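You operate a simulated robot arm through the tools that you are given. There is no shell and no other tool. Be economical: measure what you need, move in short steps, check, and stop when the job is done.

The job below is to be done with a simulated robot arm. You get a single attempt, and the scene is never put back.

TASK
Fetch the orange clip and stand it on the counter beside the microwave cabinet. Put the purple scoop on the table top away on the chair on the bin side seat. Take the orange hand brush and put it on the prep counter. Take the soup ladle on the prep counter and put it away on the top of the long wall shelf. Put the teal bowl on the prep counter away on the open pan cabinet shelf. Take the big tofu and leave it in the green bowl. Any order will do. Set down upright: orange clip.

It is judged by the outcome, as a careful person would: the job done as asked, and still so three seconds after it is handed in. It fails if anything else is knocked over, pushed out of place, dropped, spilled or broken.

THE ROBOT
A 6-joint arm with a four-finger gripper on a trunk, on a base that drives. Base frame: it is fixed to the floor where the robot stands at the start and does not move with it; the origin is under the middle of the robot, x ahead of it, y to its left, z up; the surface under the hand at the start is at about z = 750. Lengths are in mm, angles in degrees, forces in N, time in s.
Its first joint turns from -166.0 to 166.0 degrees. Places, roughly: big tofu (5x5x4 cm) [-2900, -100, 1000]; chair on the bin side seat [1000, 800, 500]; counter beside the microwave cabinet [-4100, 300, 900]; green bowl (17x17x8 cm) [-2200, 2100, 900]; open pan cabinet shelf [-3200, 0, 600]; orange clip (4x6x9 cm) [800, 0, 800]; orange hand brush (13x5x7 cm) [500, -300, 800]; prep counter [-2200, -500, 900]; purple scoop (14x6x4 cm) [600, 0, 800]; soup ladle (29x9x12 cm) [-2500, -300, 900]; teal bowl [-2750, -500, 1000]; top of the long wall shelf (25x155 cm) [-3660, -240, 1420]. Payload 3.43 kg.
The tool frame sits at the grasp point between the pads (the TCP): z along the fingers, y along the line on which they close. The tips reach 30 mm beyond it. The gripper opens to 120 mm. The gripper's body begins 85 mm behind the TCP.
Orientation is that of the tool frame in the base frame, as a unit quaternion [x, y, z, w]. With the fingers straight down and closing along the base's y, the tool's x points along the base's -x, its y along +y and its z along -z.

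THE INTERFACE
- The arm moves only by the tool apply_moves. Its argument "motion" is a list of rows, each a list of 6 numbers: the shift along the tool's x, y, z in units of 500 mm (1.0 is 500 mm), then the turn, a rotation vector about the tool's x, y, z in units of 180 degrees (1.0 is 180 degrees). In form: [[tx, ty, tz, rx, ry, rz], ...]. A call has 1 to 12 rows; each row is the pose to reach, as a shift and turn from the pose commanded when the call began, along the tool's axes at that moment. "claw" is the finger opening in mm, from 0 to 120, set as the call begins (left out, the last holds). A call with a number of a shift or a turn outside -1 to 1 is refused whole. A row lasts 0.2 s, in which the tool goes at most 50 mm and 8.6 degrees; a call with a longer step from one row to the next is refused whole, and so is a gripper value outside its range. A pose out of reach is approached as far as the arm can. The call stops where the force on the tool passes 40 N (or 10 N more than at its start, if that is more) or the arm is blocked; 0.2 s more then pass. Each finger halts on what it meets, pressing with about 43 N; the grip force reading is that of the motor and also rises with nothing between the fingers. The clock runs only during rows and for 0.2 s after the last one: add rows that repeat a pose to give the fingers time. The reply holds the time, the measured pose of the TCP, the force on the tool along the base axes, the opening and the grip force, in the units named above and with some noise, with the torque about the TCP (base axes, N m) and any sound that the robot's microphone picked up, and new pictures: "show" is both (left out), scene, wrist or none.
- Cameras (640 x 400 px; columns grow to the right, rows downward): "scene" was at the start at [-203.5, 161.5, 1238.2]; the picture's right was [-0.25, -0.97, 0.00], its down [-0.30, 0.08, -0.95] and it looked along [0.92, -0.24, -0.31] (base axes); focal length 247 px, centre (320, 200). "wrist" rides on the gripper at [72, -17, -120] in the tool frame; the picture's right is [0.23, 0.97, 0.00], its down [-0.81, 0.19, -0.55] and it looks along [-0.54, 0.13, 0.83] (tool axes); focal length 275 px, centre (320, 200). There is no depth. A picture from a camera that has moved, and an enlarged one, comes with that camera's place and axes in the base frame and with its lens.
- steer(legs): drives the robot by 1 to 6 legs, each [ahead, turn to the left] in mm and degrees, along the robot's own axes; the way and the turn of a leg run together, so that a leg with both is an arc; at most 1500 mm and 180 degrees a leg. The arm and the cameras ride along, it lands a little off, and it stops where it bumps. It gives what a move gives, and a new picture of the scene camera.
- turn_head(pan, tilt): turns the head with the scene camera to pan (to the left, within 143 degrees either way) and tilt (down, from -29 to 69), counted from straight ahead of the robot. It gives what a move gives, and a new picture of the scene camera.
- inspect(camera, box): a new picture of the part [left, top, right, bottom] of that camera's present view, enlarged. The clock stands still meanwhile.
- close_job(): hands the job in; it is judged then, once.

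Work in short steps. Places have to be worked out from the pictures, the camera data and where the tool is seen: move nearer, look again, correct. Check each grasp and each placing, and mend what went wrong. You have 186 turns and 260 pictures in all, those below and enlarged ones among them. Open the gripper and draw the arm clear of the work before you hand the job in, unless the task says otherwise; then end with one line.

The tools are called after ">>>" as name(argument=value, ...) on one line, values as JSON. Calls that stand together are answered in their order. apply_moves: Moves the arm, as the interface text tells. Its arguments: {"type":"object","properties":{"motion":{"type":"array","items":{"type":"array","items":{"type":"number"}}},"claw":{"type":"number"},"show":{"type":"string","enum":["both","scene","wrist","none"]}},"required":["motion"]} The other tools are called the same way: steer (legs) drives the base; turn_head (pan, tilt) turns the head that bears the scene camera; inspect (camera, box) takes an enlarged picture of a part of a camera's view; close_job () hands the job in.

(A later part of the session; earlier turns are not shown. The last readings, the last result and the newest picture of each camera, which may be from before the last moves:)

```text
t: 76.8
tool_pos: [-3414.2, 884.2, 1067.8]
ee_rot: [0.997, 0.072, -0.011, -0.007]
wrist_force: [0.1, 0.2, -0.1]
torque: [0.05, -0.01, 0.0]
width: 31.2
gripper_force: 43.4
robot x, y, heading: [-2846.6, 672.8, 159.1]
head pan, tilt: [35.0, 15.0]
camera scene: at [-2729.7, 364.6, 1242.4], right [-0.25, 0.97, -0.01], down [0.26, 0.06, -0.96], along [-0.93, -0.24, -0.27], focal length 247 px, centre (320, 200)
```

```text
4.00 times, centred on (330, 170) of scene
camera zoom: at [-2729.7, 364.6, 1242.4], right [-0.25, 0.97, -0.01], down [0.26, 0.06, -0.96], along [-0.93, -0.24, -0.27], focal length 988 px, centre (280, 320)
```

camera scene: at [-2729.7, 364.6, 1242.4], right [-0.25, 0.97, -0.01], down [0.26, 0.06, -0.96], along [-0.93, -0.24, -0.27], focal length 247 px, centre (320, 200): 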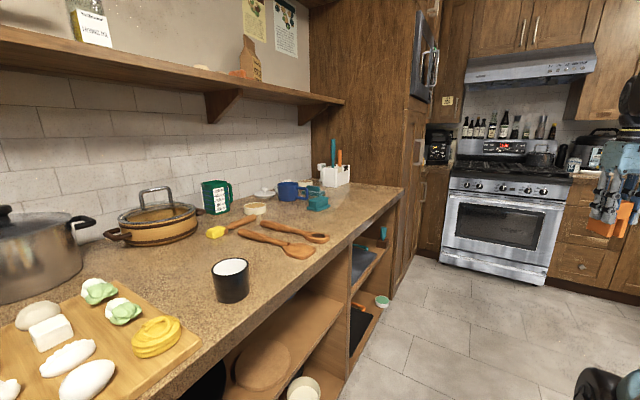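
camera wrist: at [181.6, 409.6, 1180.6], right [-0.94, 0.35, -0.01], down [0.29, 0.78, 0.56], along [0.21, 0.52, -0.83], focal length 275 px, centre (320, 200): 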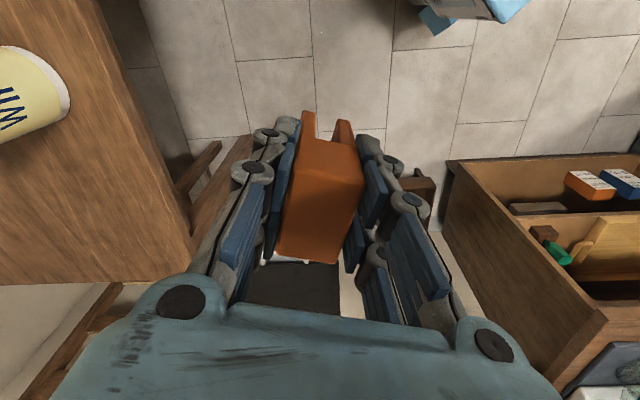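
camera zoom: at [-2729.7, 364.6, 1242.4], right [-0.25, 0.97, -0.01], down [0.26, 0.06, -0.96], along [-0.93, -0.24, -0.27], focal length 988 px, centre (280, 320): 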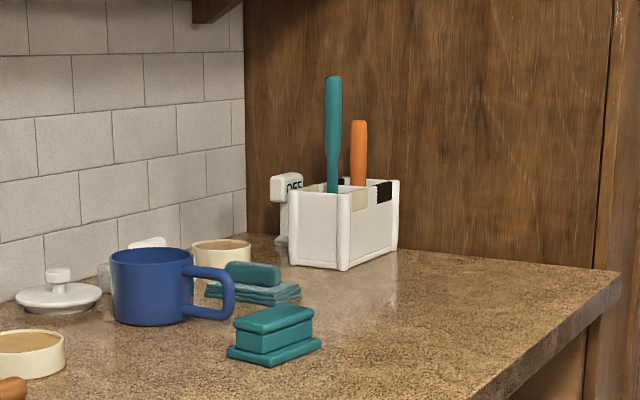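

The area right of the white caddy is free; I aim for about (-4080,300). I drive closer alongside.

>>> steer(legs=[[0, 13.7], [580, 0], [0, -10.6]])

>>> turn_head(pan=35, tilt=22)

```text
t: 81.9
tool_pos: [-4003.0, 933.5, 1068.7]
ee_rot: [0.996, 0.093, -0.011, -0.005]
wrist_force: [0.4, 0.2, 0.1]
torque: [0.03, 0.03, -0.01]
width: 31.4
gripper_force: 43.1
robot x, y, heading: [-3425.8, 742.0, 162.3]
head pan, tilt: [35.0, 15.0]
camera scene: at [-3295.3, 443.3, 1242.4], right [-0.29, 0.96, -0.01], down [0.26, 0.07, -0.96], along [-0.92, -0.28, -0.27], focal length 247 px, centre (320, 200)
```

scene: 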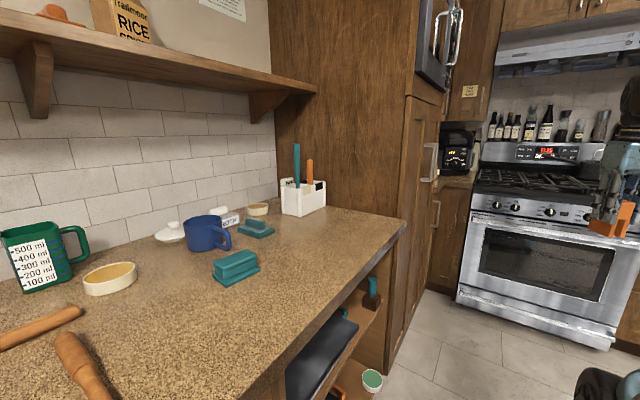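

```text
t: 82.5
tool_pos: [-3990.6, 930.5, 1076.0]
ee_rot: [0.995, 0.094, -0.016, -0.008]
wrist_force: [0.4, 0.7, -0.8]
torque: [0.01, 0.03, -0.02]
width: 31.2
gripper_force: 42.7
robot x, y, heading: [-3427.9, 742.0, 161.6]
head pan, tilt: [35.0, 22.0]
camera scene: at [-3294.7, 443.5, 1231.1], right [-0.29, 0.96, -0.01], down [0.37, 0.1, -0.92], along [-0.88, -0.27, -0.38], focal length 247 px, centre (320, 200)
```

scene: 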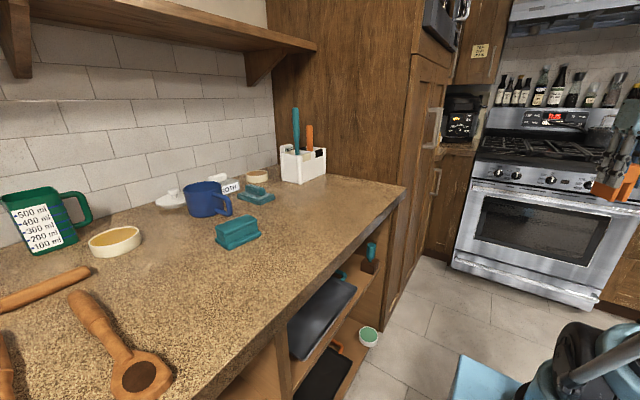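

The arm axis is at about (-3631,809) and the target is 680 mm away. I swing the arm left over the counter, keeping high.

>>> apply_moves(motion=[[-0.03, 0.078, 0, 0, 0, -0.025], [-0.06, 0.156, 0, 0, 0, -0.05], [-0.09, 0.234, 0, 0, 0, -0.075], [-0.12, 0.313, 0, 0, 0, -0.1], [-0.15, 0.391, 0, 0, 0, -0.125], [-0.18, 0.469, 0, 0, 0, -0.15], [-0.21, 0.547, 0, 0, 0, -0.175], [-0.242, 0.626, 0, 0, 0, -0.2]], show="none")

```text
t: 84.3
tool_pos: [-4050.6, 599.5, 1071.7]
ee_rot: [0.917, 0.398, -0.013, -0.012]
wrist_force: [-0.2, 0.1, 0.4]
torque: [-0.01, 0.03, 0.04]
width: 31.2
gripper_force: 43.1
robot x, y, heading: [-3428.1, 743.1, 162.2]
head pan, tilt: [35.0, 22.0]
```

Now the second half of the swing to above the target.

>>> apply_moves(motion=[[-0.06, 0.053, 0, 0, 0, -0.024], [-0.12, 0.105, 0, 0, 0, -0.049], [-0.181, 0.158, 0, 0, 0, -0.073], [-0.241, 0.21, 0, 0, 0, -0.097], [-0.301, 0.263, 0, 0, 0, -0.121], [-0.362, 0.315, 0, 0, 0, -0.146], [-0.422, 0.368, 0, 0, 0, -0.17]], show="both")

```text
t: 85.9
tool_pos: [-4060.6, 320.8, 1068.8]
ee_rot: [0.78, 0.625, -0.009, -0.017]
wrist_force: [-0.1, 0.5, -0.1]
torque: [0.0, 0.04, 0.0]
width: 31.2
gripper_force: 43.2
robot x, y, heading: [-3422.1, 744.1, 162.0]
head pan, tilt: [35.0, 22.0]
camera scene: at [-3294.7, 443.5, 1231.0], right [-0.29, 0.96, -0.01], down [0.37, 0.1, -0.92], along [-0.88, -0.27, -0.38], focal length 247 px, centre (320, 200)
camera wrist: at [-4057.2, 393.0, 1190.4], right [1.0, 0.01, -0.03], down [0.03, -0.84, 0.54], along [-0.02, -0.54, -0.84], focal length 275 px, centre (320, 200)
```

scene: 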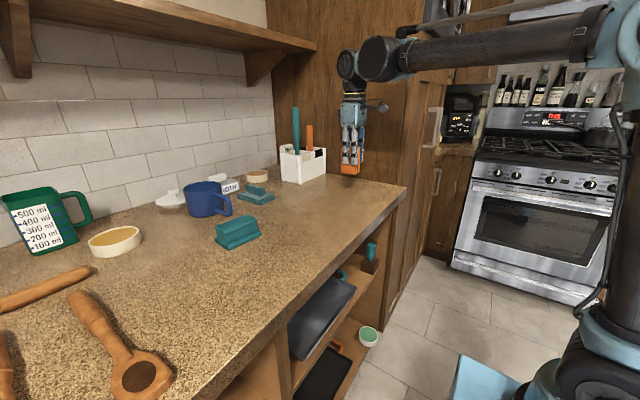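
wrist: 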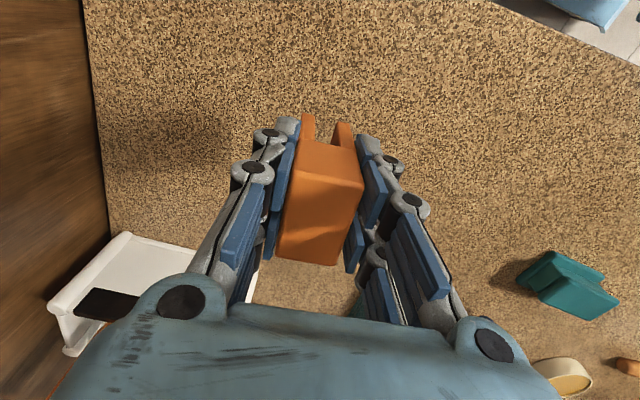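

The spot below is clear; the caddy is 200 mm off. I level the tool and come down partway.

>>> apply_moves(motion=[[0, 0, 0, -0.012, -0.0023, 0], [0, 0, 0.07, -0.012, -0.0023, 0], [0, 0, 0.14, -0.012, -0.0023, 0], [0, 0, 0.16, -0.012, -0.0023, 0]], show="scene")

```text
t: 86.9
tool_pos: [-4064.1, 321.3, 990.0]
ee_rot: [0.781, 0.625, -0.001, 0.001]
wrist_force: [0.1, 0.1, 0.1]
torque: [0.04, 0.0, 0.01]
width: 31.1
gripper_force: 43.5
robot x, y, heading: [-3425.3, 746.9, 161.8]
head pan, tilt: [35.0, 22.0]
camera scene: at [-3294.8, 443.4, 1231.0], right [-0.29, 0.96, -0.01], down [0.37, 0.1, -0.92], along [-0.88, -0.27, -0.38], focal length 247 px, centre (320, 200)
```

scene: 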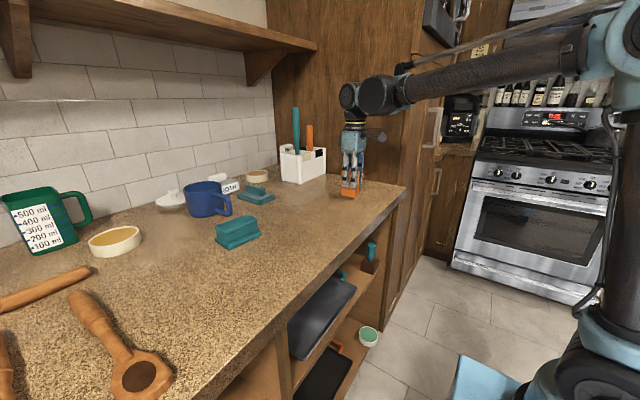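

Level now. I feel down in small steps to contact.

>>> apply_moves(motion=[[0, 0, 0.016, 0, 0, 0], [0, 0, 0.028, 0, 0, 0], [0, 0, 0.038, 0, 0, 0], [0, 0, 0.046, 0, 0, 0], [0, 0, 0.054, 0, 0, 0], [0, 0, 0.06, 0, 0, 0], [0, 0, 0.066, 0, 0, 0], [0, 0, 0.072, 0, 0, 0], [0, 0, 0.078, 0, 0, 0], [0, 0, 0.084, 0, 0, 0], [0, 0, 0.09, 0, 0, 0], [0, 0, 0.096, 0, 0, 0]], show="none")

```text
t: 87.6
tool_pos: [-4052.7, 317.1, 983.9]
ee_rot: [0.781, 0.625, -0.005, -0.004]
wrist_force: [-1.5, 0.3, -0.6]
torque: [0.0, -0.16, -0.01]
width: 31.6
gripper_force: 43.3
robot x, y, heading: [-3426.1, 745.3, 161.7]
head pan, tilt: [35.0, 22.0]
stopped in row 3: the force on the tool passed its limit at 42 N (the readings are from after the stop); the commanded pose is now the measured one
```

Contact at about TCP 973; it bounced up 10 mm. I re-level and lower gently.

>>> apply_moves(motion=[[0, 0, 0.006, -0.004, 0.0009, 0], [0, 0, 0.012, -0.004, 0.0009, 0], [0, 0, 0.016, -0.004, 0.0009, 0], [0, 0, 0.018, -0.004, 0.0009, 0], [0, 0, 0.018, -0.004, 0.0009, 0]], show="both")

```text
t: 88.4
tool_pos: [-4043.5, 313.5, 983.0]
ee_rot: [0.78, 0.625, -0.004, -0.005]
wrist_force: [-2.0, -0.3, -1.1]
torque: [-0.05, -0.2, -0.01]
width: 31.0
gripper_force: 42.3
robot x, y, heading: [-3426.7, 741.8, 161.6]
head pan, tilt: [35.0, 22.0]
stopped in row 3: the force on the tool passed its limit at 41 N (the readings are from after the stop); the commanded pose is now the measured one
camera scene: at [-3295.4, 443.4, 1231.1], right [-0.29, 0.96, -0.01], down [0.37, 0.1, -0.92], along [-0.88, -0.27, -0.39], focal length 247 px, centre (320, 200)
camera wrist: at [-4041.5, 386.9, 1103.2], right [1.0, 0.01, -0.01], down [0.02, -0.84, 0.55], along [0.0, -0.55, -0.84], focal length 275 px, centre (320, 200)
```

scene: 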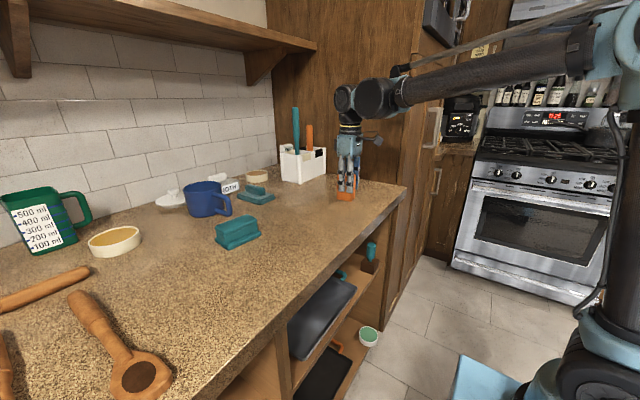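
wrist: 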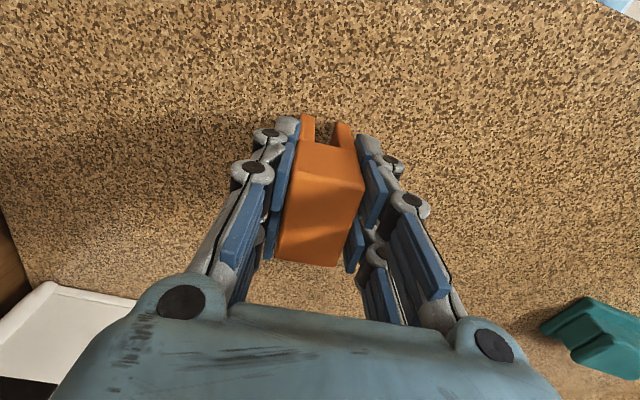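

There's a light residual contact already. I lower just 3 mm and check the force.

>>> apply_moves(motion=[[0, 0, 0.002, 0, 0, 0], [0, 0, 0.004, 0, 0, 0], [0, 0, 0.006, 0, 0, 0], [0, 0, 0.006, 0, 0, 0]], show="none")

```text
t: 89.4
tool_pos: [-4041.4, 313.7, 979.3]
ee_rot: [0.78, 0.625, -0.005, -0.005]
wrist_force: [0.6, 0.6, -0.8]
torque: [0.01, -0.02, 0.01]
width: 31.0
gripper_force: 42.5
robot x, y, heading: [-3428.3, 745.7, 162.1]
head pan, tilt: [35.0, 22.0]
```

No contact yet. I keep creeping 1 mm at a time.

>>> apply_moves(motion=[[0, 0, 0.002, -0.003, 0, 0], [0, 0, 0.004, -0.004, 0, 0], [0, 0, 0.006, -0.004, 0, 0], [0, 0, 0.008, -0.004, 0, 0], [0, 0, 0.01, -0.004, 0, 0], [0, 0, 0.01, -0.004, 0, 0]], show="none")

```text
t: 90.5
tool_pos: [-4031.6, 310.0, 982.3]
ee_rot: [0.78, 0.625, -0.004, -0.005]
wrist_force: [-1.7, 0.2, -1.5]
torque: [-0.02, -0.15, 0.01]
width: 31.0
gripper_force: 42.6
robot x, y, heading: [-3428.8, 744.3, 162.0]
head pan, tilt: [35.0, 22.0]
stopped in row 5: the force on the tool passed its limit at 41 N (the readings are from after the stop); the commanded pose is now the measured one
```

Contact begins near 976. I lower 5 mm to 977 without touching hard, then open.

>>> apply_moves(motion=[[0, 0, 0.004, -0.003, 0, 0], [0, 0, 0.007, -0.004, 0, 0], [0, 0, 0.0105, -0.004, 0, 0], [0, 0, 0.0105, -0.004, 0, 0]], show="none")

```text
t: 91.5
tool_pos: [-4031.4, 309.4, 978.7]
ee_rot: [0.781, 0.625, 0.001, 0.0]
wrist_force: [0.1, -0.9, 9.9]
torque: [-0.1, 0.0, 0.03]
width: 31.1
gripper_force: 42.5
robot x, y, heading: [-3429.3, 746.6, 161.9]
head pan, tilt: [35.0, 22.0]
```

Resting at 10 N and level. I open.

>>> apply_moves(motion=[[0, 0, 0, 0, 0, 0], [0, 0, 0, 0, 0, 0]], claw=60, show="wrist")

```text
t: 92.1
tool_pos: [-4031.4, 309.6, 977.3]
ee_rot: [0.78, 0.626, 0.002, -0.001]
wrist_force: [-0.5, 0.0, -0.3]
torque: [0.0, 0.02, -0.07]
width: 60.2
gripper_force: 0.0
robot x, y, heading: [-3424.8, 746.4, 161.7]
head pan, tilt: [35.0, 22.0]
camera wrist: at [-4031.8, 383.7, 1098.0], right [1.0, 0.01, 0.0], down [0.01, -0.83, 0.55], along [0.01, -0.55, -0.83], focal length 275 px, centre (320, 200)
```

wrist: 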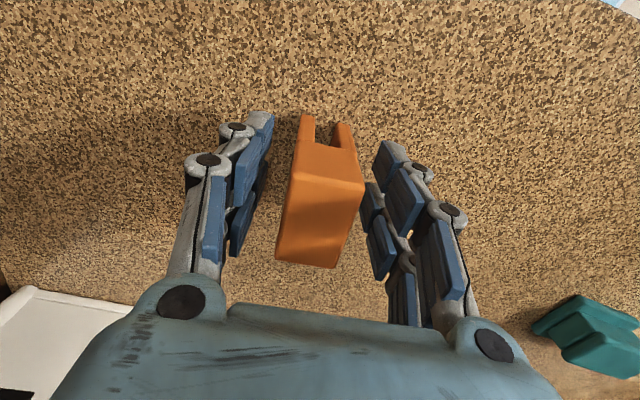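

The clip stands. I lift clear.

>>> apply_moves(motion=[[0, 0, -0.04, 0, 0, 0], [0, 0, -0.13, 0, 0, 0], [0, 0, -0.22, 0, 0, 0], [0, 0, -0.31, 0, 0, 0], [0, 0, -0.4, 0, 0, 0]], show="both")

```text
t: 93.3
tool_pos: [-4032.5, 310.7, 1177.5]
ee_rot: [0.78, 0.626, 0.001, 0.0]
wrist_force: [0.3, -0.7, -0.6]
torque: [0.02, -0.03, -0.04]
width: 60.0
gripper_force: 0.0
robot x, y, heading: [-3422.2, 742.8, 161.5]
head pan, tilt: [35.0, 22.0]
camera scene: at [-3294.8, 443.4, 1231.0], right [-0.29, 0.96, -0.01], down [0.37, 0.1, -0.92], along [-0.88, -0.27, -0.38], focal length 247 px, centre (320, 200)
camera wrist: at [-4032.5, 384.6, 1298.4], right [1.0, 0.01, 0.0], down [0.01, -0.83, 0.55], along [0.01, -0.55, -0.83], focal length 275 px, centre (320, 200)
```

scene: 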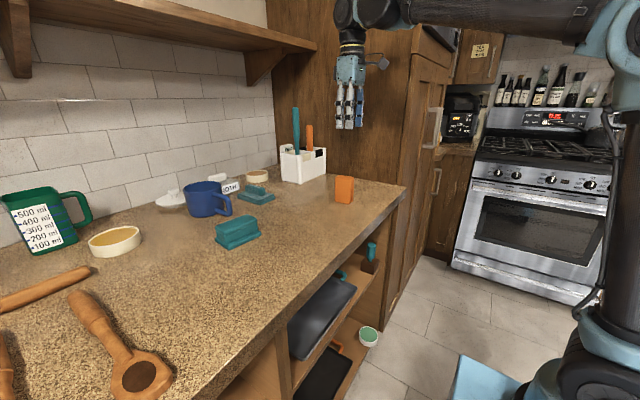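
wrist: 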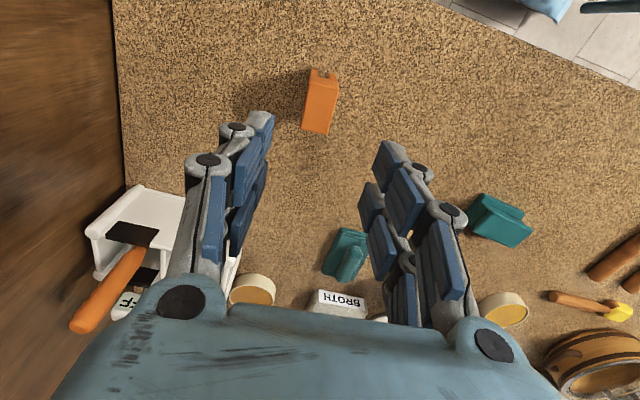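

Clip is standing upright. Now I look at the prep counter and shelf to my left and behind.

>>> turn_head(pan=90, tilt=20)

>>> turn_head(pan=135, tilt=15)

```text
t: 94.5
tool_pos: [-4031.7, 310.7, 1177.5]
ee_rot: [0.78, 0.625, 0.0, 0.0]
wrist_force: [0.0, -0.2, -0.2]
torque: [-0.02, 0.03, -0.01]
width: 60.0
gripper_force: 0.1
robot x, y, heading: [-3428.0, 743.1, 161.9]
head pan, tilt: [90.0, 20.0]
camera scene: at [-3235.2, 381.8, 1235.3], right [-0.95, 0.31, -0.01], down [0.12, 0.32, -0.94], along [-0.29, -0.89, -0.34], focal length 247 px, centre (320, 200)
```

scene: 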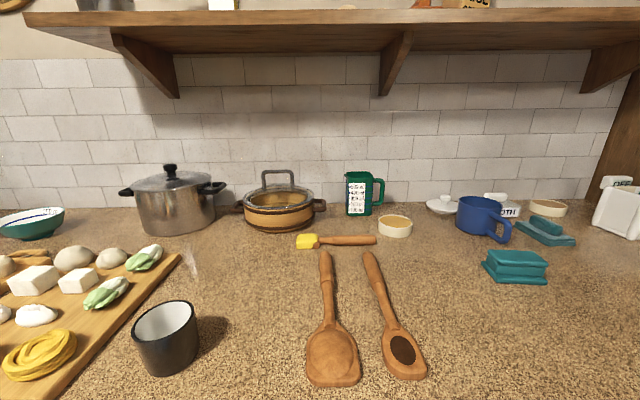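

```text
t: 95.6
tool_pos: [-4031.1, 310.2, 1176.7]
ee_rot: [0.78, 0.625, 0.0, -0.001]
wrist_force: [-0.1, 0.2, 0.1]
torque: [-0.01, 0.02, 0.01]
width: 60.1
gripper_force: 0.1
robot x, y, heading: [-3423.0, 744.9, 161.8]
head pan, tilt: [135.0, 15.0]
camera scene: at [-3164.1, 386.8, 1244.3], right [-0.89, -0.45, -0.01], down [-0.1, 0.23, -0.97], along [0.44, -0.86, -0.25], focal length 247 px, centre (320, 200)
```

scene: 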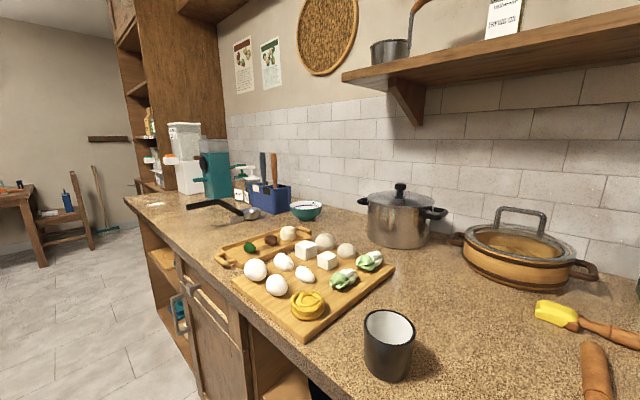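

I see the board with the big tofu near (-2867,-119), ladle and teal bowl beyond. I back up along the counter with the hand high, to reach the tofu.

>>> steer(legs=[[-850, 0]])

>>> turn_head(pan=80, tilt=25)

```text
t: 100.2
tool_pos: [-3222.1, 44.0, 1176.9]
ee_rot: [0.779, 0.628, 0.0, 0.0]
wrist_force: [0.8, 0.6, -0.3]
torque: [0.0, 0.0, 0.06]
width: 60.0
gripper_force: 0.1
robot x, y, heading: [-2618.0, 482.1, 162.2]
head pan, tilt: [135.0, 15.0]
camera scene: at [-2355.1, 124.9, 1244.3], right [-0.89, -0.46, -0.01], down [-0.11, 0.23, -0.97], along [0.44, -0.86, -0.25], focal length 247 px, centre (320, 200)
```

scene: 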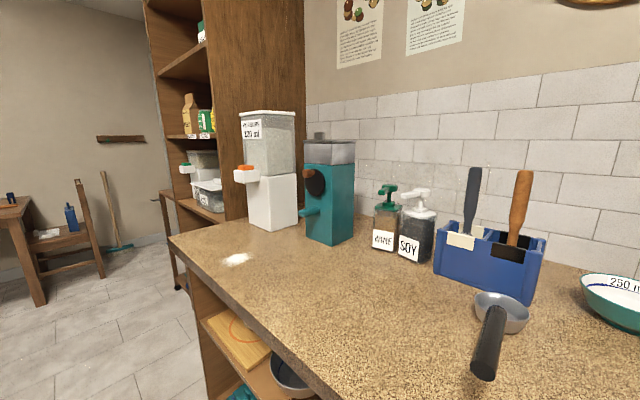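

```text
t: 101.4
tool_pos: [-3208.5, 39.7, 1181.9]
ee_rot: [0.779, 0.627, -0.003, -0.005]
wrist_force: [0.3, 0.4, -0.9]
torque: [0.01, 0.03, 0.03]
width: 60.2
gripper_force: 0.1
robot x, y, heading: [-2621.1, 480.1, 162.2]
head pan, tilt: [80.0, 25.0]
camera scene: at [-2440.5, 126.6, 1227.0], right [-0.88, 0.47, -0.01], down [0.21, 0.37, -0.91], along [-0.42, -0.8, -0.42], focal length 247 px, centre (320, 200)
```

scene: 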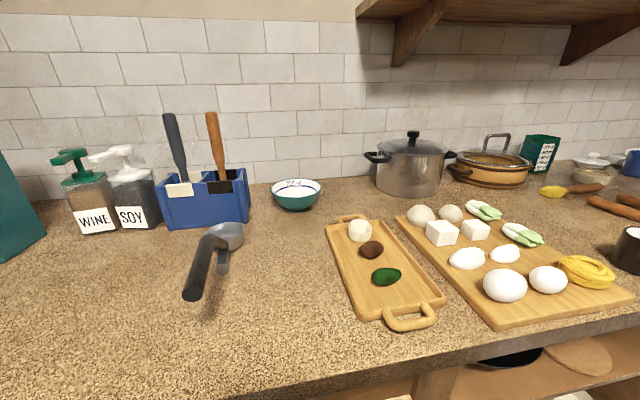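

The big tofu is at about (-2855,-130). I swing the hand there, a bit lower, and look with the wrist camera.

>>> apply_moves(motion=[[-0.02, 0.085, 0.02, 0, 0, -0.021], [-0.04, 0.17, 0.04, 0, 0, -0.042], [-0.06, 0.254, 0.06, 0, 0, -0.063], [-0.08, 0.339, 0.08, 0, 0, -0.084], [-0.1, 0.423, 0.1, 0, 0, -0.106], [-0.12, 0.508, 0.12, 0, 0, -0.127], [-0.14, 0.593, 0.14, 0, 0, -0.148], [-0.16, 0.677, 0.16, 0, 0, -0.169], [-0.178, 0.762, 0.18, 0, 0, -0.19]], claw=90, show="wrist")

```text
t: 103.4
tool_pos: [-2856.1, -126.8, 1088.2]
ee_rot: [0.56, 0.829, 0.0, -0.006]
wrist_force: [-0.8, 0.4, 0.5]
torque: [-0.03, -0.05, 0.01]
width: 89.9
gripper_force: 0.0
robot x, y, heading: [-2622.9, 482.8, 162.0]
head pan, tilt: [80.0, 25.0]
camera wrist: at [-2897.1, -67.5, 1210.1], right [0.82, 0.58, -0.01], down [0.49, -0.68, 0.54], along [0.31, -0.45, -0.84], focal length 275 px, centre (320, 200)
```

wrist: 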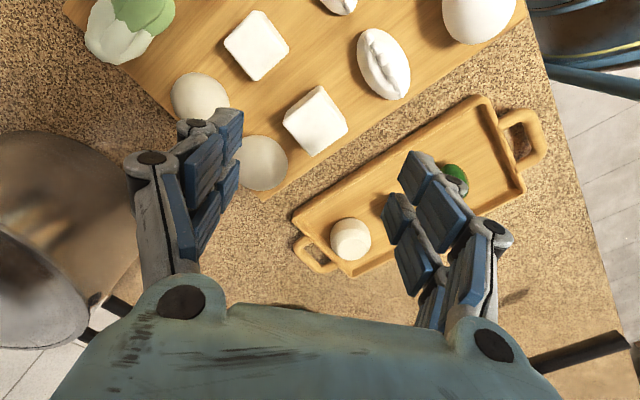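

I zoom to see the tofu's top face and orientation.

>>> inspect(camera="wrist", box=[216, 20, 376, 170])

```text
2.67 times, centred on (296, 95) of wrist
camera zoom: at [-2897.1, -67.5, 1210.1], right [0.82, 0.58, -0.01], down [0.49, -0.68, 0.54], along [0.31, -0.45, -0.84], focal length 734 px, centre (384, 480)
```

zoom: 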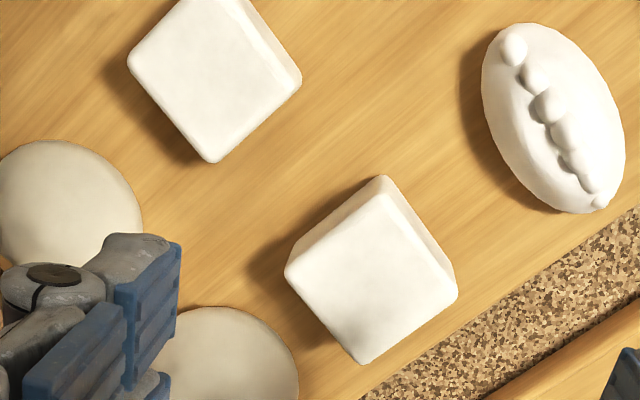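

Edges run along the room axes. The best approach is closing along x' (free right side, 30 mm gap at left). I turn and hover.

>>> apply_moves(motion=[[-0.005, -0.003, 0.02, 0, 0, 0.045], [-0.01, -0.006, 0.05, 0, 0, 0.09], [-0.014, -0.008, 0.08, 0, 0, 0.135], [-0.014, -0.008, 0.11, 0, 0, 0.18], [-0.014, -0.008, 0.13, 0, 0, 0.2206]], claw=68, show="wrist")

```text
t: 104.6
tool_pos: [-2858.3, -135.7, 1022.4]
ee_rot: [0.808, 0.589, -0.003, -0.004]
wrist_force: [0.3, -0.1, 0.4]
torque: [0.0, -0.02, 0.04]
width: 68.1
gripper_force: 0.1
robot x, y, heading: [-2617.6, 479.0, 162.3]
head pan, tilt: [80.0, 25.0]
camera wrist: at [-2850.8, -62.1, 1143.9], right [1.0, -0.08, -0.01], down [-0.06, -0.83, 0.55], along [-0.05, -0.55, -0.84], focal length 275 px, centre (320, 200)
```

wrist: 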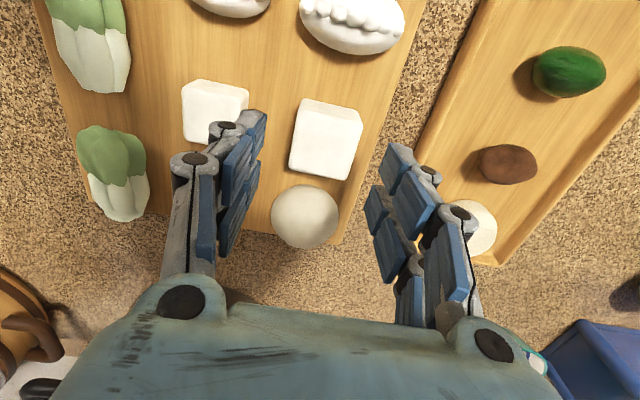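

I nudge by a few millimetres to centre and descend to grip height.

>>> apply_moves(motion=[[0.012, 0.005, 0, 0, 0, 0], [0.012, 0.005, 0.05, 0, 0, 0], [0.012, 0.005, 0.09, 0, 0, 0], [0.012, 0.005, 0.106, 0, 0, 0]], claw=66, show="wrist")

```text
t: 105.6
tool_pos: [-2854.3, -129.9, 969.7]
ee_rot: [0.808, 0.589, -0.002, -0.004]
wrist_force: [-0.1, 0.1, 0.5]
torque: [0.01, 0.02, 0.02]
width: 66.1
gripper_force: 0.0
robot x, y, heading: [-2618.6, 480.8, 162.1]
head pan, tilt: [80.0, 25.0]
camera wrist: at [-2847.8, -56.4, 1090.2], right [1.0, -0.08, -0.01], down [-0.06, -0.83, 0.55], along [-0.05, -0.55, -0.84], focal length 275 px, centre (320, 200)
```

wrist: 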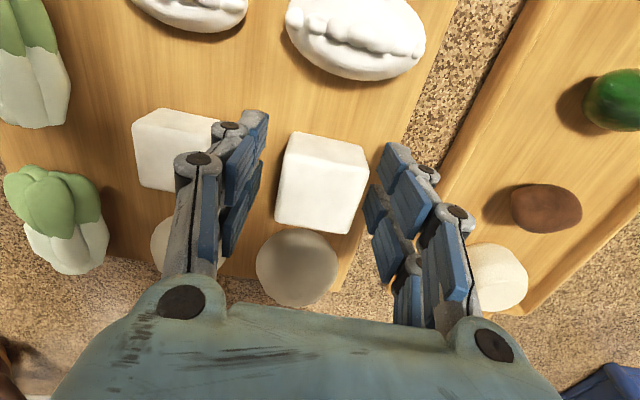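

The tofu's top is at TCP level. I go 5 mm lower and close.

>>> apply_moves(motion=[[0, 0, 0.005, 0, 0, 0], [0, 0, 0.01, 0, 0, 0], [0, 0, 0.01, 0, 0, 0]], show="none")

>>> apply_moves(motion=[[0, 0, 0, 0, 0, 0], [0, 0, 0, 0, 0, 0], [0, 0, -0.03, 0, 0, 0], [0, 0, -0.1, 0, 0, 0], [0, 0, -0.19, 0, 0, 0], [0, 0, -0.28, 0, 0, 0], [0, 0, -0.36, 0, 0, 0]], claw=0, show="wrist")

```text
t: 106.4
tool_pos: [-2855.3, -129.1, 964.3]
ee_rot: [0.808, 0.589, -0.004, -0.005]
wrist_force: [-0.3, -0.2, -0.4]
torque: [-0.04, -0.05, 0.04]
width: 66.0
gripper_force: 0.0
robot x, y, heading: [-2621.4, 480.9, 162.2]
head pan, tilt: [80.0, 25.0]
```

```text
t: 108.0
tool_pos: [-2852.8, -132.1, 1145.3]
ee_rot: [0.808, 0.59, -0.004, -0.004]
wrist_force: [0.8, -0.6, -0.1]
torque: [0.05, -0.02, -0.01]
width: 43.7
gripper_force: 43.6
robot x, y, heading: [-2620.5, 478.5, 162.1]
head pan, tilt: [80.0, 25.0]
camera wrist: at [-2845.4, -58.2, 1266.5], right [1.0, -0.08, -0.01], down [-0.06, -0.83, 0.55], along [-0.05, -0.55, -0.84], focal length 275 px, centre (320, 200)
```

wrist: 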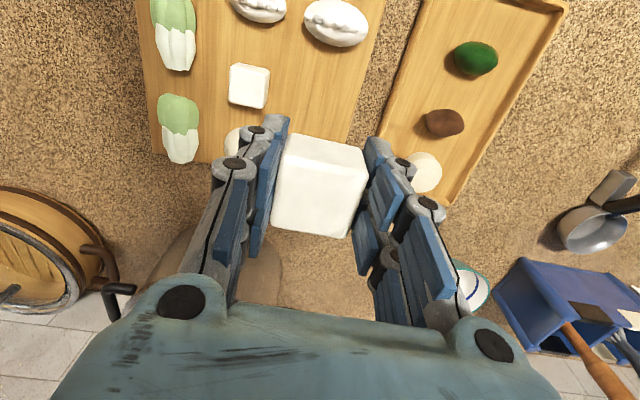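

Tofu held. I look at the opposite counter for the green bowl.

>>> turn_head(pan=-80, tilt=15)

>>> turn_head(pan=-125, tilt=15)

```text
t: 110.5
tool_pos: [-2853.6, -131.2, 1144.5]
ee_rot: [0.808, 0.589, -0.004, -0.005]
wrist_force: [0.2, 0.7, -0.3]
torque: [-0.02, -0.01, 0.03]
width: 43.7
gripper_force: 43.1
robot x, y, heading: [-2621.0, 480.6, 162.2]
head pan, tilt: [-80.0, 15.0]
camera scene: at [-2384.7, 300.5, 1243.2], right [0.99, -0.14, 0.01], down [-0.02, -0.26, -0.97], along [0.14, 0.96, -0.26], focal length 247 px, centre (320, 200)
```

scene: 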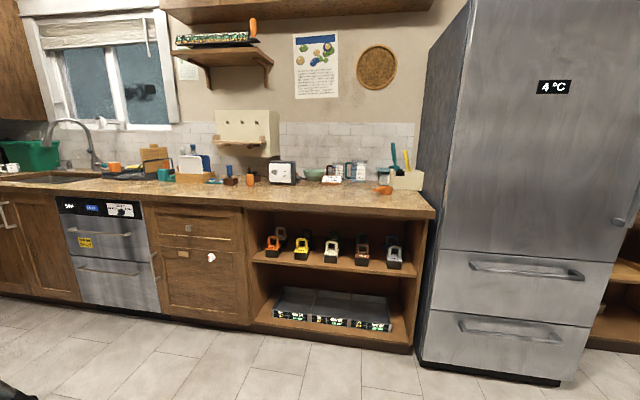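

```text
t: 111.6
tool_pos: [-2852.5, -130.8, 1144.5]
ee_rot: [0.808, 0.589, -0.004, -0.005]
wrist_force: [0.0, 0.4, -0.9]
torque: [-0.02, -0.04, -0.01]
width: 43.7
gripper_force: 42.6
robot x, y, heading: [-2620.1, 480.6, 162.1]
head pan, tilt: [-125.0, 15.0]
camera scene: at [-2323.1, 264.3, 1244.1], right [0.6, -0.8, 0.01], down [-0.19, -0.16, -0.97], along [0.77, 0.58, -0.25], focal length 247 px, centre (320, 200)
```

scene: 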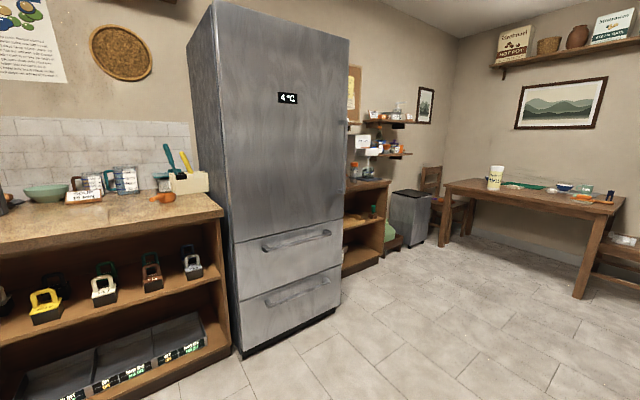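

The green bowl is at the back of the opposite counter, about (-2180,2085), with nothing in front of it. I turn to face that counter and drive up to it.

>>> steer(legs=[[0, -90], [600, 0]])

>>> turn_head(pan=-5, tilt=20)

```text
t: 119.4
tool_pos: [-3049.8, 1280.5, 1145.5]
ee_rot: [0.988, -0.152, 0.001, -0.006]
wrist_force: [-0.3, 0.1, -0.7]
torque: [0.01, 0.02, 0.0]
width: 43.7
gripper_force: 42.6
robot x, y, heading: [-2433.9, 1047.9, 72.3]
head pan, tilt: [-125.0, 15.0]
camera scene: at [-2649.8, 753.8, 1244.1], right [-0.8, -0.6, 0.01], down [-0.16, 0.19, -0.97], along [0.58, -0.77, -0.25], focal length 247 px, centre (320, 200)
```

scene: 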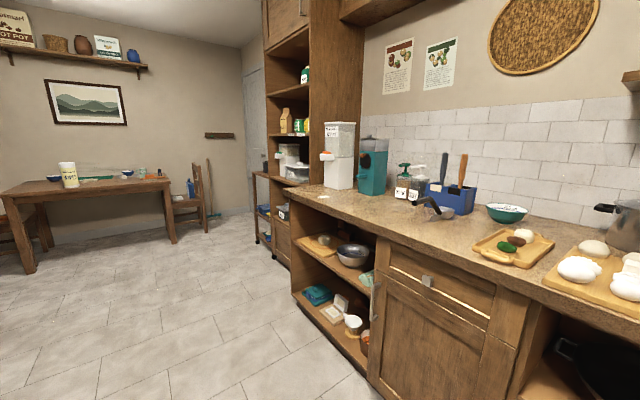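

```text
t: 121.4
tool_pos: [-3053.3, 1267.7, 1146.3]
ee_rot: [0.988, -0.152, 0.002, -0.013]
wrist_force: [0.6, 0.2, -0.2]
torque: [0.02, -0.01, -0.02]
width: 43.2
gripper_force: 42.7
robot x, y, heading: [-2435.4, 1053.5, 71.8]
head pan, tilt: [-5.0, 20.0]
camera scene: at [-2670.2, 913.9, 1234.0], right [0.92, -0.39, 0.0], down [-0.14, -0.33, -0.94], along [0.36, 0.86, -0.35], focal length 247 px, centre (320, 200)
```

scene: 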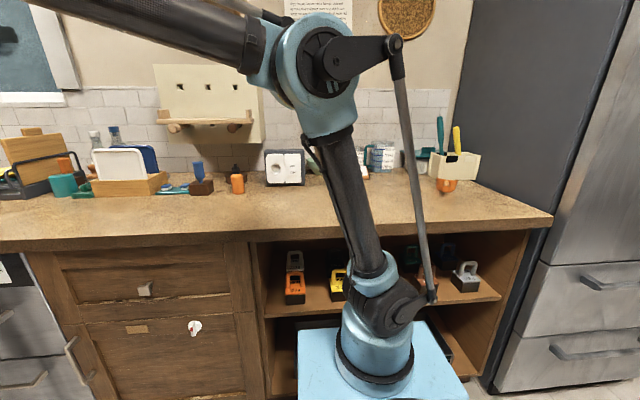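

I swing the arm in and round to the front at a safe height, in two stages.

>>> apply_moves(motion=[[0.061, -0.067, 0, 0, 0, 0.024], [0.122, -0.134, 0, 0, 0, 0.048], [0.183, -0.201, 0, 0, 0, 0.073], [0.244, -0.268, 0, 0, 0, 0.097], [0.305, -0.335, 0, 0, 0, 0.121], [0.366, -0.402, 0, 0, 0, 0.146], [0.4, -0.492, 0, 0, 0, 0.17], [0.435, -0.583, 0, 0, 0, 0.194], [0.469, -0.673, 0, 0, 0, 0.218], [0.504, -0.764, 0, 0, 0, 0.243], [0.538, -0.854, 0, 0, 0, 0.267]], show="scene")

```text
t: 123.8
tool_pos: [-2669.0, 1593.8, 1157.8]
ee_rot: [0.841, -0.542, -0.003, -0.011]
wrist_force: [0.4, -0.8, -1.4]
torque: [0.01, -0.04, 0.0]
width: 43.3
gripper_force: 42.7
robot x, y, heading: [-2435.8, 1049.6, 72.0]
head pan, tilt: [-5.0, 20.0]
camera scene: at [-2670.2, 913.8, 1234.0], right [0.92, -0.39, 0.0], down [-0.14, -0.33, -0.94], along [0.36, 0.86, -0.35], focal length 247 px, centre (320, 200)
```

scene: 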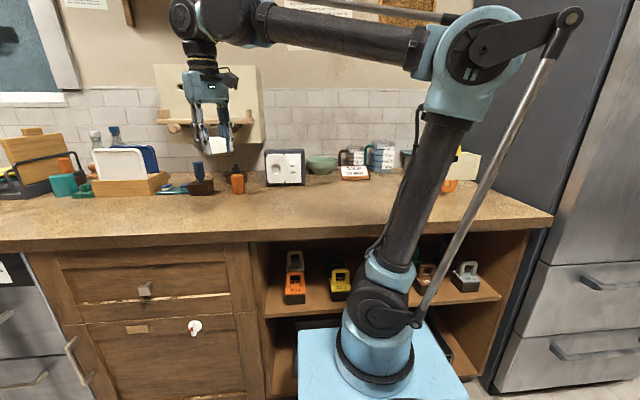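

The bowl is visible, about (-2165,2105). I continue toward it at the same height.

>>> apply_moves(motion=[[-0.024, -0.088, 0, 0, 0, 0.025], [-0.048, -0.176, 0, 0, 0, 0.05], [-0.072, -0.263, 0, 0, 0, 0.075], [-0.096, -0.351, 0, 0, 0, 0.1], [-0.12, -0.439, 0, 0, 0, 0.125], [-0.144, -0.527, 0, 0, 0, 0.15], [-0.168, -0.615, 0, 0, 0, 0.175], [-0.192, -0.702, 0, 0, 0, 0.2], [-0.216, -0.79, 0, 0, 0, 0.225], [-0.24, -0.878, 0, 0, 0, 0.25]], show="both")

```text
t: 126.0
tool_pos: [-2318.7, 1884.2, 1164.9]
ee_rot: [-0.569, 0.822, 0.007, 0.01]
wrist_force: [-0.8, -1.2, 0.2]
torque: [0.06, -0.01, -0.03]
width: 43.7
gripper_force: 42.9
robot x, y, heading: [-2431.3, 1049.6, 72.1]
head pan, tilt: [-5.0, 20.0]
camera scene: at [-2670.2, 913.5, 1234.0], right [0.92, -0.39, 0.0], down [-0.14, -0.33, -0.94], along [0.36, 0.86, -0.35], focal length 247 px, centre (320, 200)
camera wrist: at [-2329.1, 1809.0, 1283.7], right [-0.99, 0.13, 0.0], down [0.1, 0.81, 0.57], along [0.08, 0.57, -0.82], focal length 275 px, centre (320, 200)
```

scene: 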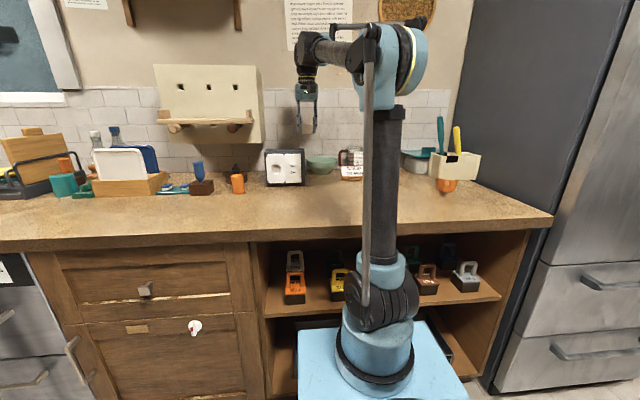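
wrist: 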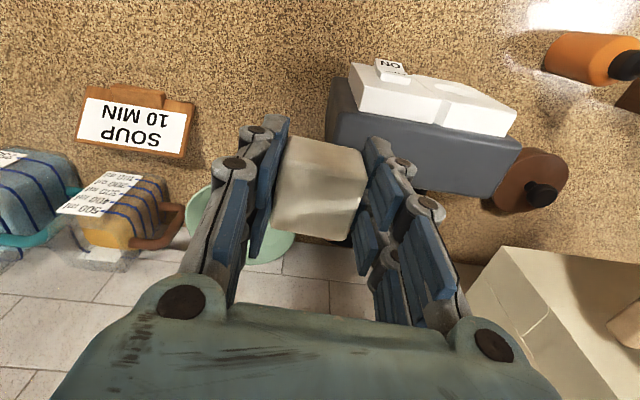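

The bowl sits under the left finger's line of sight, about (-2188,2040). I move over it.

>>> apply_moves(motion=[[-0.077, -0.027, 0, 0, 0, 0], [-0.154, -0.054, 0, 0, 0, 0], [-0.23, -0.081, 0, 0, 0, 0], [-0.307, -0.108, 0, 0, 0, 0], [-0.384, -0.135, 0, 0, 0, 0]], show="both")

```text
t: 127.2
tool_pos: [-2187.5, 2038.8, 1171.4]
ee_rot: [-0.569, 0.822, 0.006, 0.01]
wrist_force: [-0.9, -1.7, 0.4]
torque: [0.08, -0.04, -0.02]
width: 43.8
gripper_force: 42.4
robot x, y, heading: [-2435.7, 1050.5, 72.3]
head pan, tilt: [-5.0, 20.0]
camera scene: at [-2670.3, 913.3, 1234.0], right [0.92, -0.39, 0.0], down [-0.14, -0.33, -0.94], along [0.36, 0.86, -0.35], focal length 247 px, centre (320, 200)
camera wrist: at [-2198.1, 1964.1, 1289.4], right [-0.99, 0.13, -0.01], down [0.1, 0.81, 0.57], along [0.08, 0.57, -0.82], focal length 275 px, centre (320, 200)
```

scene: 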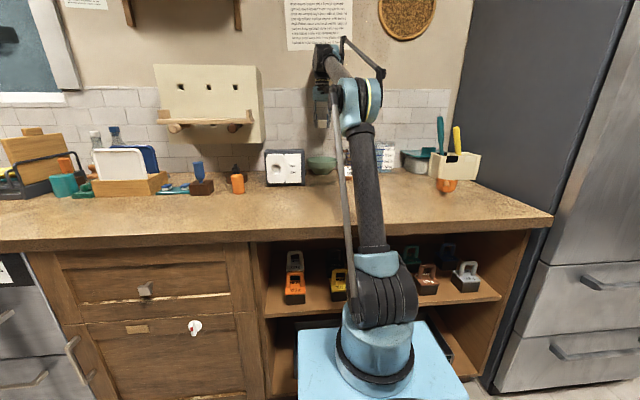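
wrist: 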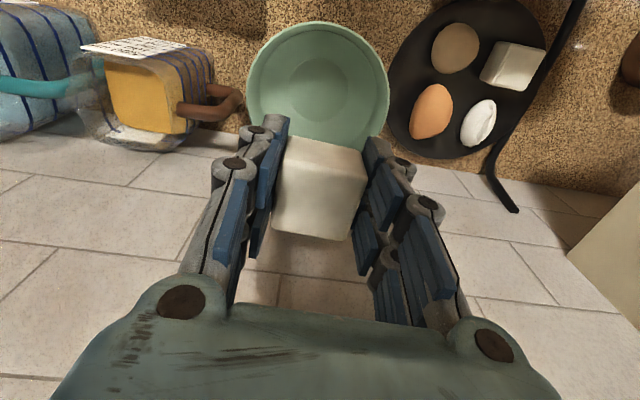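

The tool's vertical projects on the bowl centre. I descend to z≈1000 and check.

>>> apply_moves(motion=[[0, 0, 0.09, 0, 0, 0], [0, 0, 0.18, 0, 0, 0], [0, 0, 0.27, 0, 0, 0], [0, 0, 0.33, 0, 0, 0]], show="both")

```text
t: 128.2
tool_pos: [-2186.1, 2043.6, 1005.0]
ee_rot: [-0.569, 0.822, 0.007, 0.011]
wrist_force: [0.1, -0.2, -1.0]
torque: [0.02, -0.03, -0.04]
width: 43.4
gripper_force: 43.0
robot x, y, heading: [-2438.3, 1051.2, 72.0]
head pan, tilt: [-5.0, 20.0]
camera scene: at [-2670.1, 914.1, 1234.1], right [0.92, -0.39, 0.0], down [-0.14, -0.33, -0.94], along [0.36, 0.86, -0.35], focal length 247 px, centre (320, 200)
camera wrist: at [-2197.1, 1969.6, 1123.5], right [-0.99, 0.13, -0.01], down [0.1, 0.81, 0.57], along [0.08, 0.57, -0.82], focal length 275 px, centre (320, 200)
```

scene: 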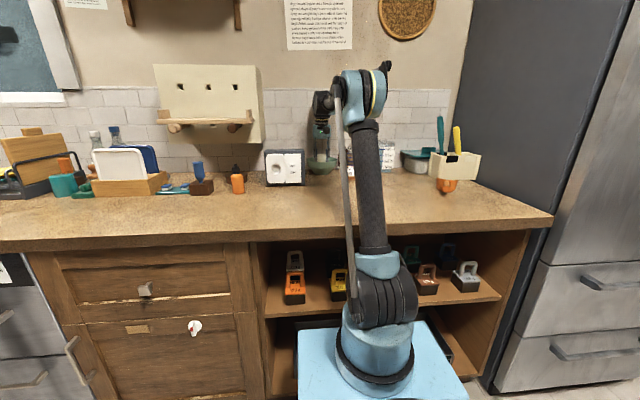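
wrist: 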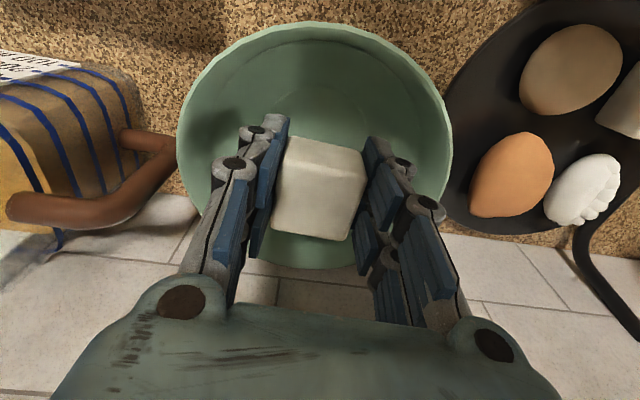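

Nicely centred in the bowl. I creep down until contact.

>>> apply_moves(motion=[[0, 0, 0.04, 0, 0, 0], [0, 0, 0.07, 0, 0, 0], [0, 0, 0.08, 0, 0, 0], [0, 0, 0.086, 0, 0, 0], [0, 0, 0.092, 0, 0, 0], [0, 0, 0.098, 0, 0, 0], [0, 0, 0.104, 0, 0, 0], [0, 0, 0.11, 0, 0, 0], [0, 0, 0.116, 0, 0, 0]], show="wrist")

```text
t: 129.9
tool_pos: [-2188.2, 2036.0, 965.6]
ee_rot: [-0.569, 0.822, 0.011, 0.015]
wrist_force: [0.3, 2.8, -3.4]
torque: [-0.23, 0.07, -0.01]
width: 43.9
gripper_force: 42.6
robot x, y, heading: [-2438.2, 1051.1, 72.3]
head pan, tilt: [-5.0, 20.0]
stopped in row 8: the force on the tool passed its limit at 47 N (the readings are from after the stop); the commanded pose is now the measured one
camera wrist: at [-2200.2, 1958.4, 1083.1], right [-0.99, 0.13, -0.01], down [0.1, 0.81, 0.58], along [0.08, 0.58, -0.81], focal length 275 px, centre (320, 200)
```

wrist: 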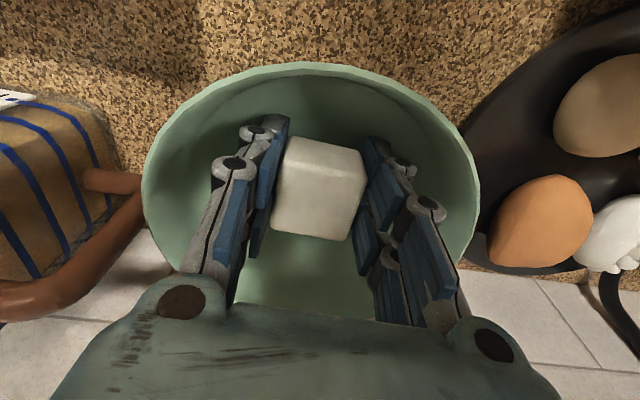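

Contact at about 953. I lower to just above that and release.

>>> apply_moves(motion=[[-0.006, 0, 0.008, 0, 0, 0], [-0.01, 0, 0.015, 0, 0, 0], [-0.01, 0, 0.02, 0, 0, 0], [-0.01, 0, 0.02, 0, 0, 0]], show="none")

>>> apply_moves(motion=[[0, 0, 0, 0, 0, 0], [0, 0, 0, 0, 0, 0]], claw=62, show="wrist")

```text
t: 130.9
tool_pos: [-2186.4, 2040.0, 958.0]
ee_rot: [-0.568, 0.823, 0.012, 0.016]
wrist_force: [6.3, 10.2, 29.5]
torque: [-0.27, 0.1, 0.13]
width: 43.5
gripper_force: 42.8
robot x, y, heading: [-2435.1, 1052.5, 72.4]
head pan, tilt: [-5.0, 20.0]
```

```text
t: 131.5
tool_pos: [-2187.7, 2039.8, 956.7]
ee_rot: [-0.569, 0.822, 0.011, 0.016]
wrist_force: [-0.2, 1.1, -0.6]
torque: [0.02, -0.01, 0.0]
width: 63.1
gripper_force: 0.0
robot x, y, heading: [-2436.3, 1049.8, 72.1]
head pan, tilt: [-5.0, 20.0]
camera wrist: at [-2198.5, 1963.3, 1073.8], right [-0.99, 0.13, -0.01], down [0.1, 0.81, 0.58], along [0.08, 0.58, -0.81], focal length 275 px, centre (320, 200)
```

wrist: 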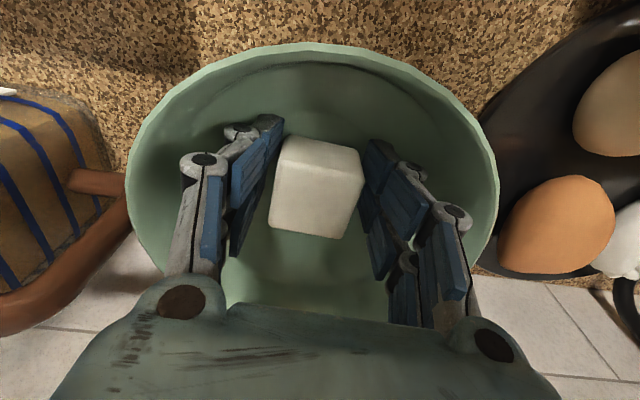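

Tofu is released in the bowl. I lift straight out.

>>> apply_moves(motion=[[0, 0, -0.03, 0, 0, 0], [0, 0, -0.1, 0, 0, 0], [0, 0, -0.19, 0, 0, 0], [0, 0, -0.28, 0, 0, 0], [0, 0, -0.37, 0, 0, 0]], show="wrist")

```text
t: 132.7
tool_pos: [-2190.8, 2032.6, 1142.8]
ee_rot: [-0.569, 0.822, 0.011, 0.015]
wrist_force: [-0.2, 0.6, -0.6]
torque: [-0.02, 0.02, 0.01]
width: 62.2
gripper_force: 0.1
robot x, y, heading: [-2436.2, 1050.5, 72.4]
head pan, tilt: [-5.0, 20.0]
camera wrist: at [-2201.5, 1956.5, 1259.6], right [-0.99, 0.13, -0.01], down [0.1, 0.81, 0.58], along [0.08, 0.58, -0.81], focal length 275 px, centre (320, 200)
```

wrist: 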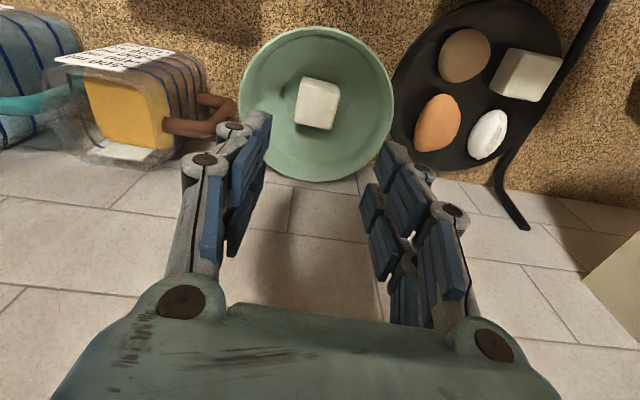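

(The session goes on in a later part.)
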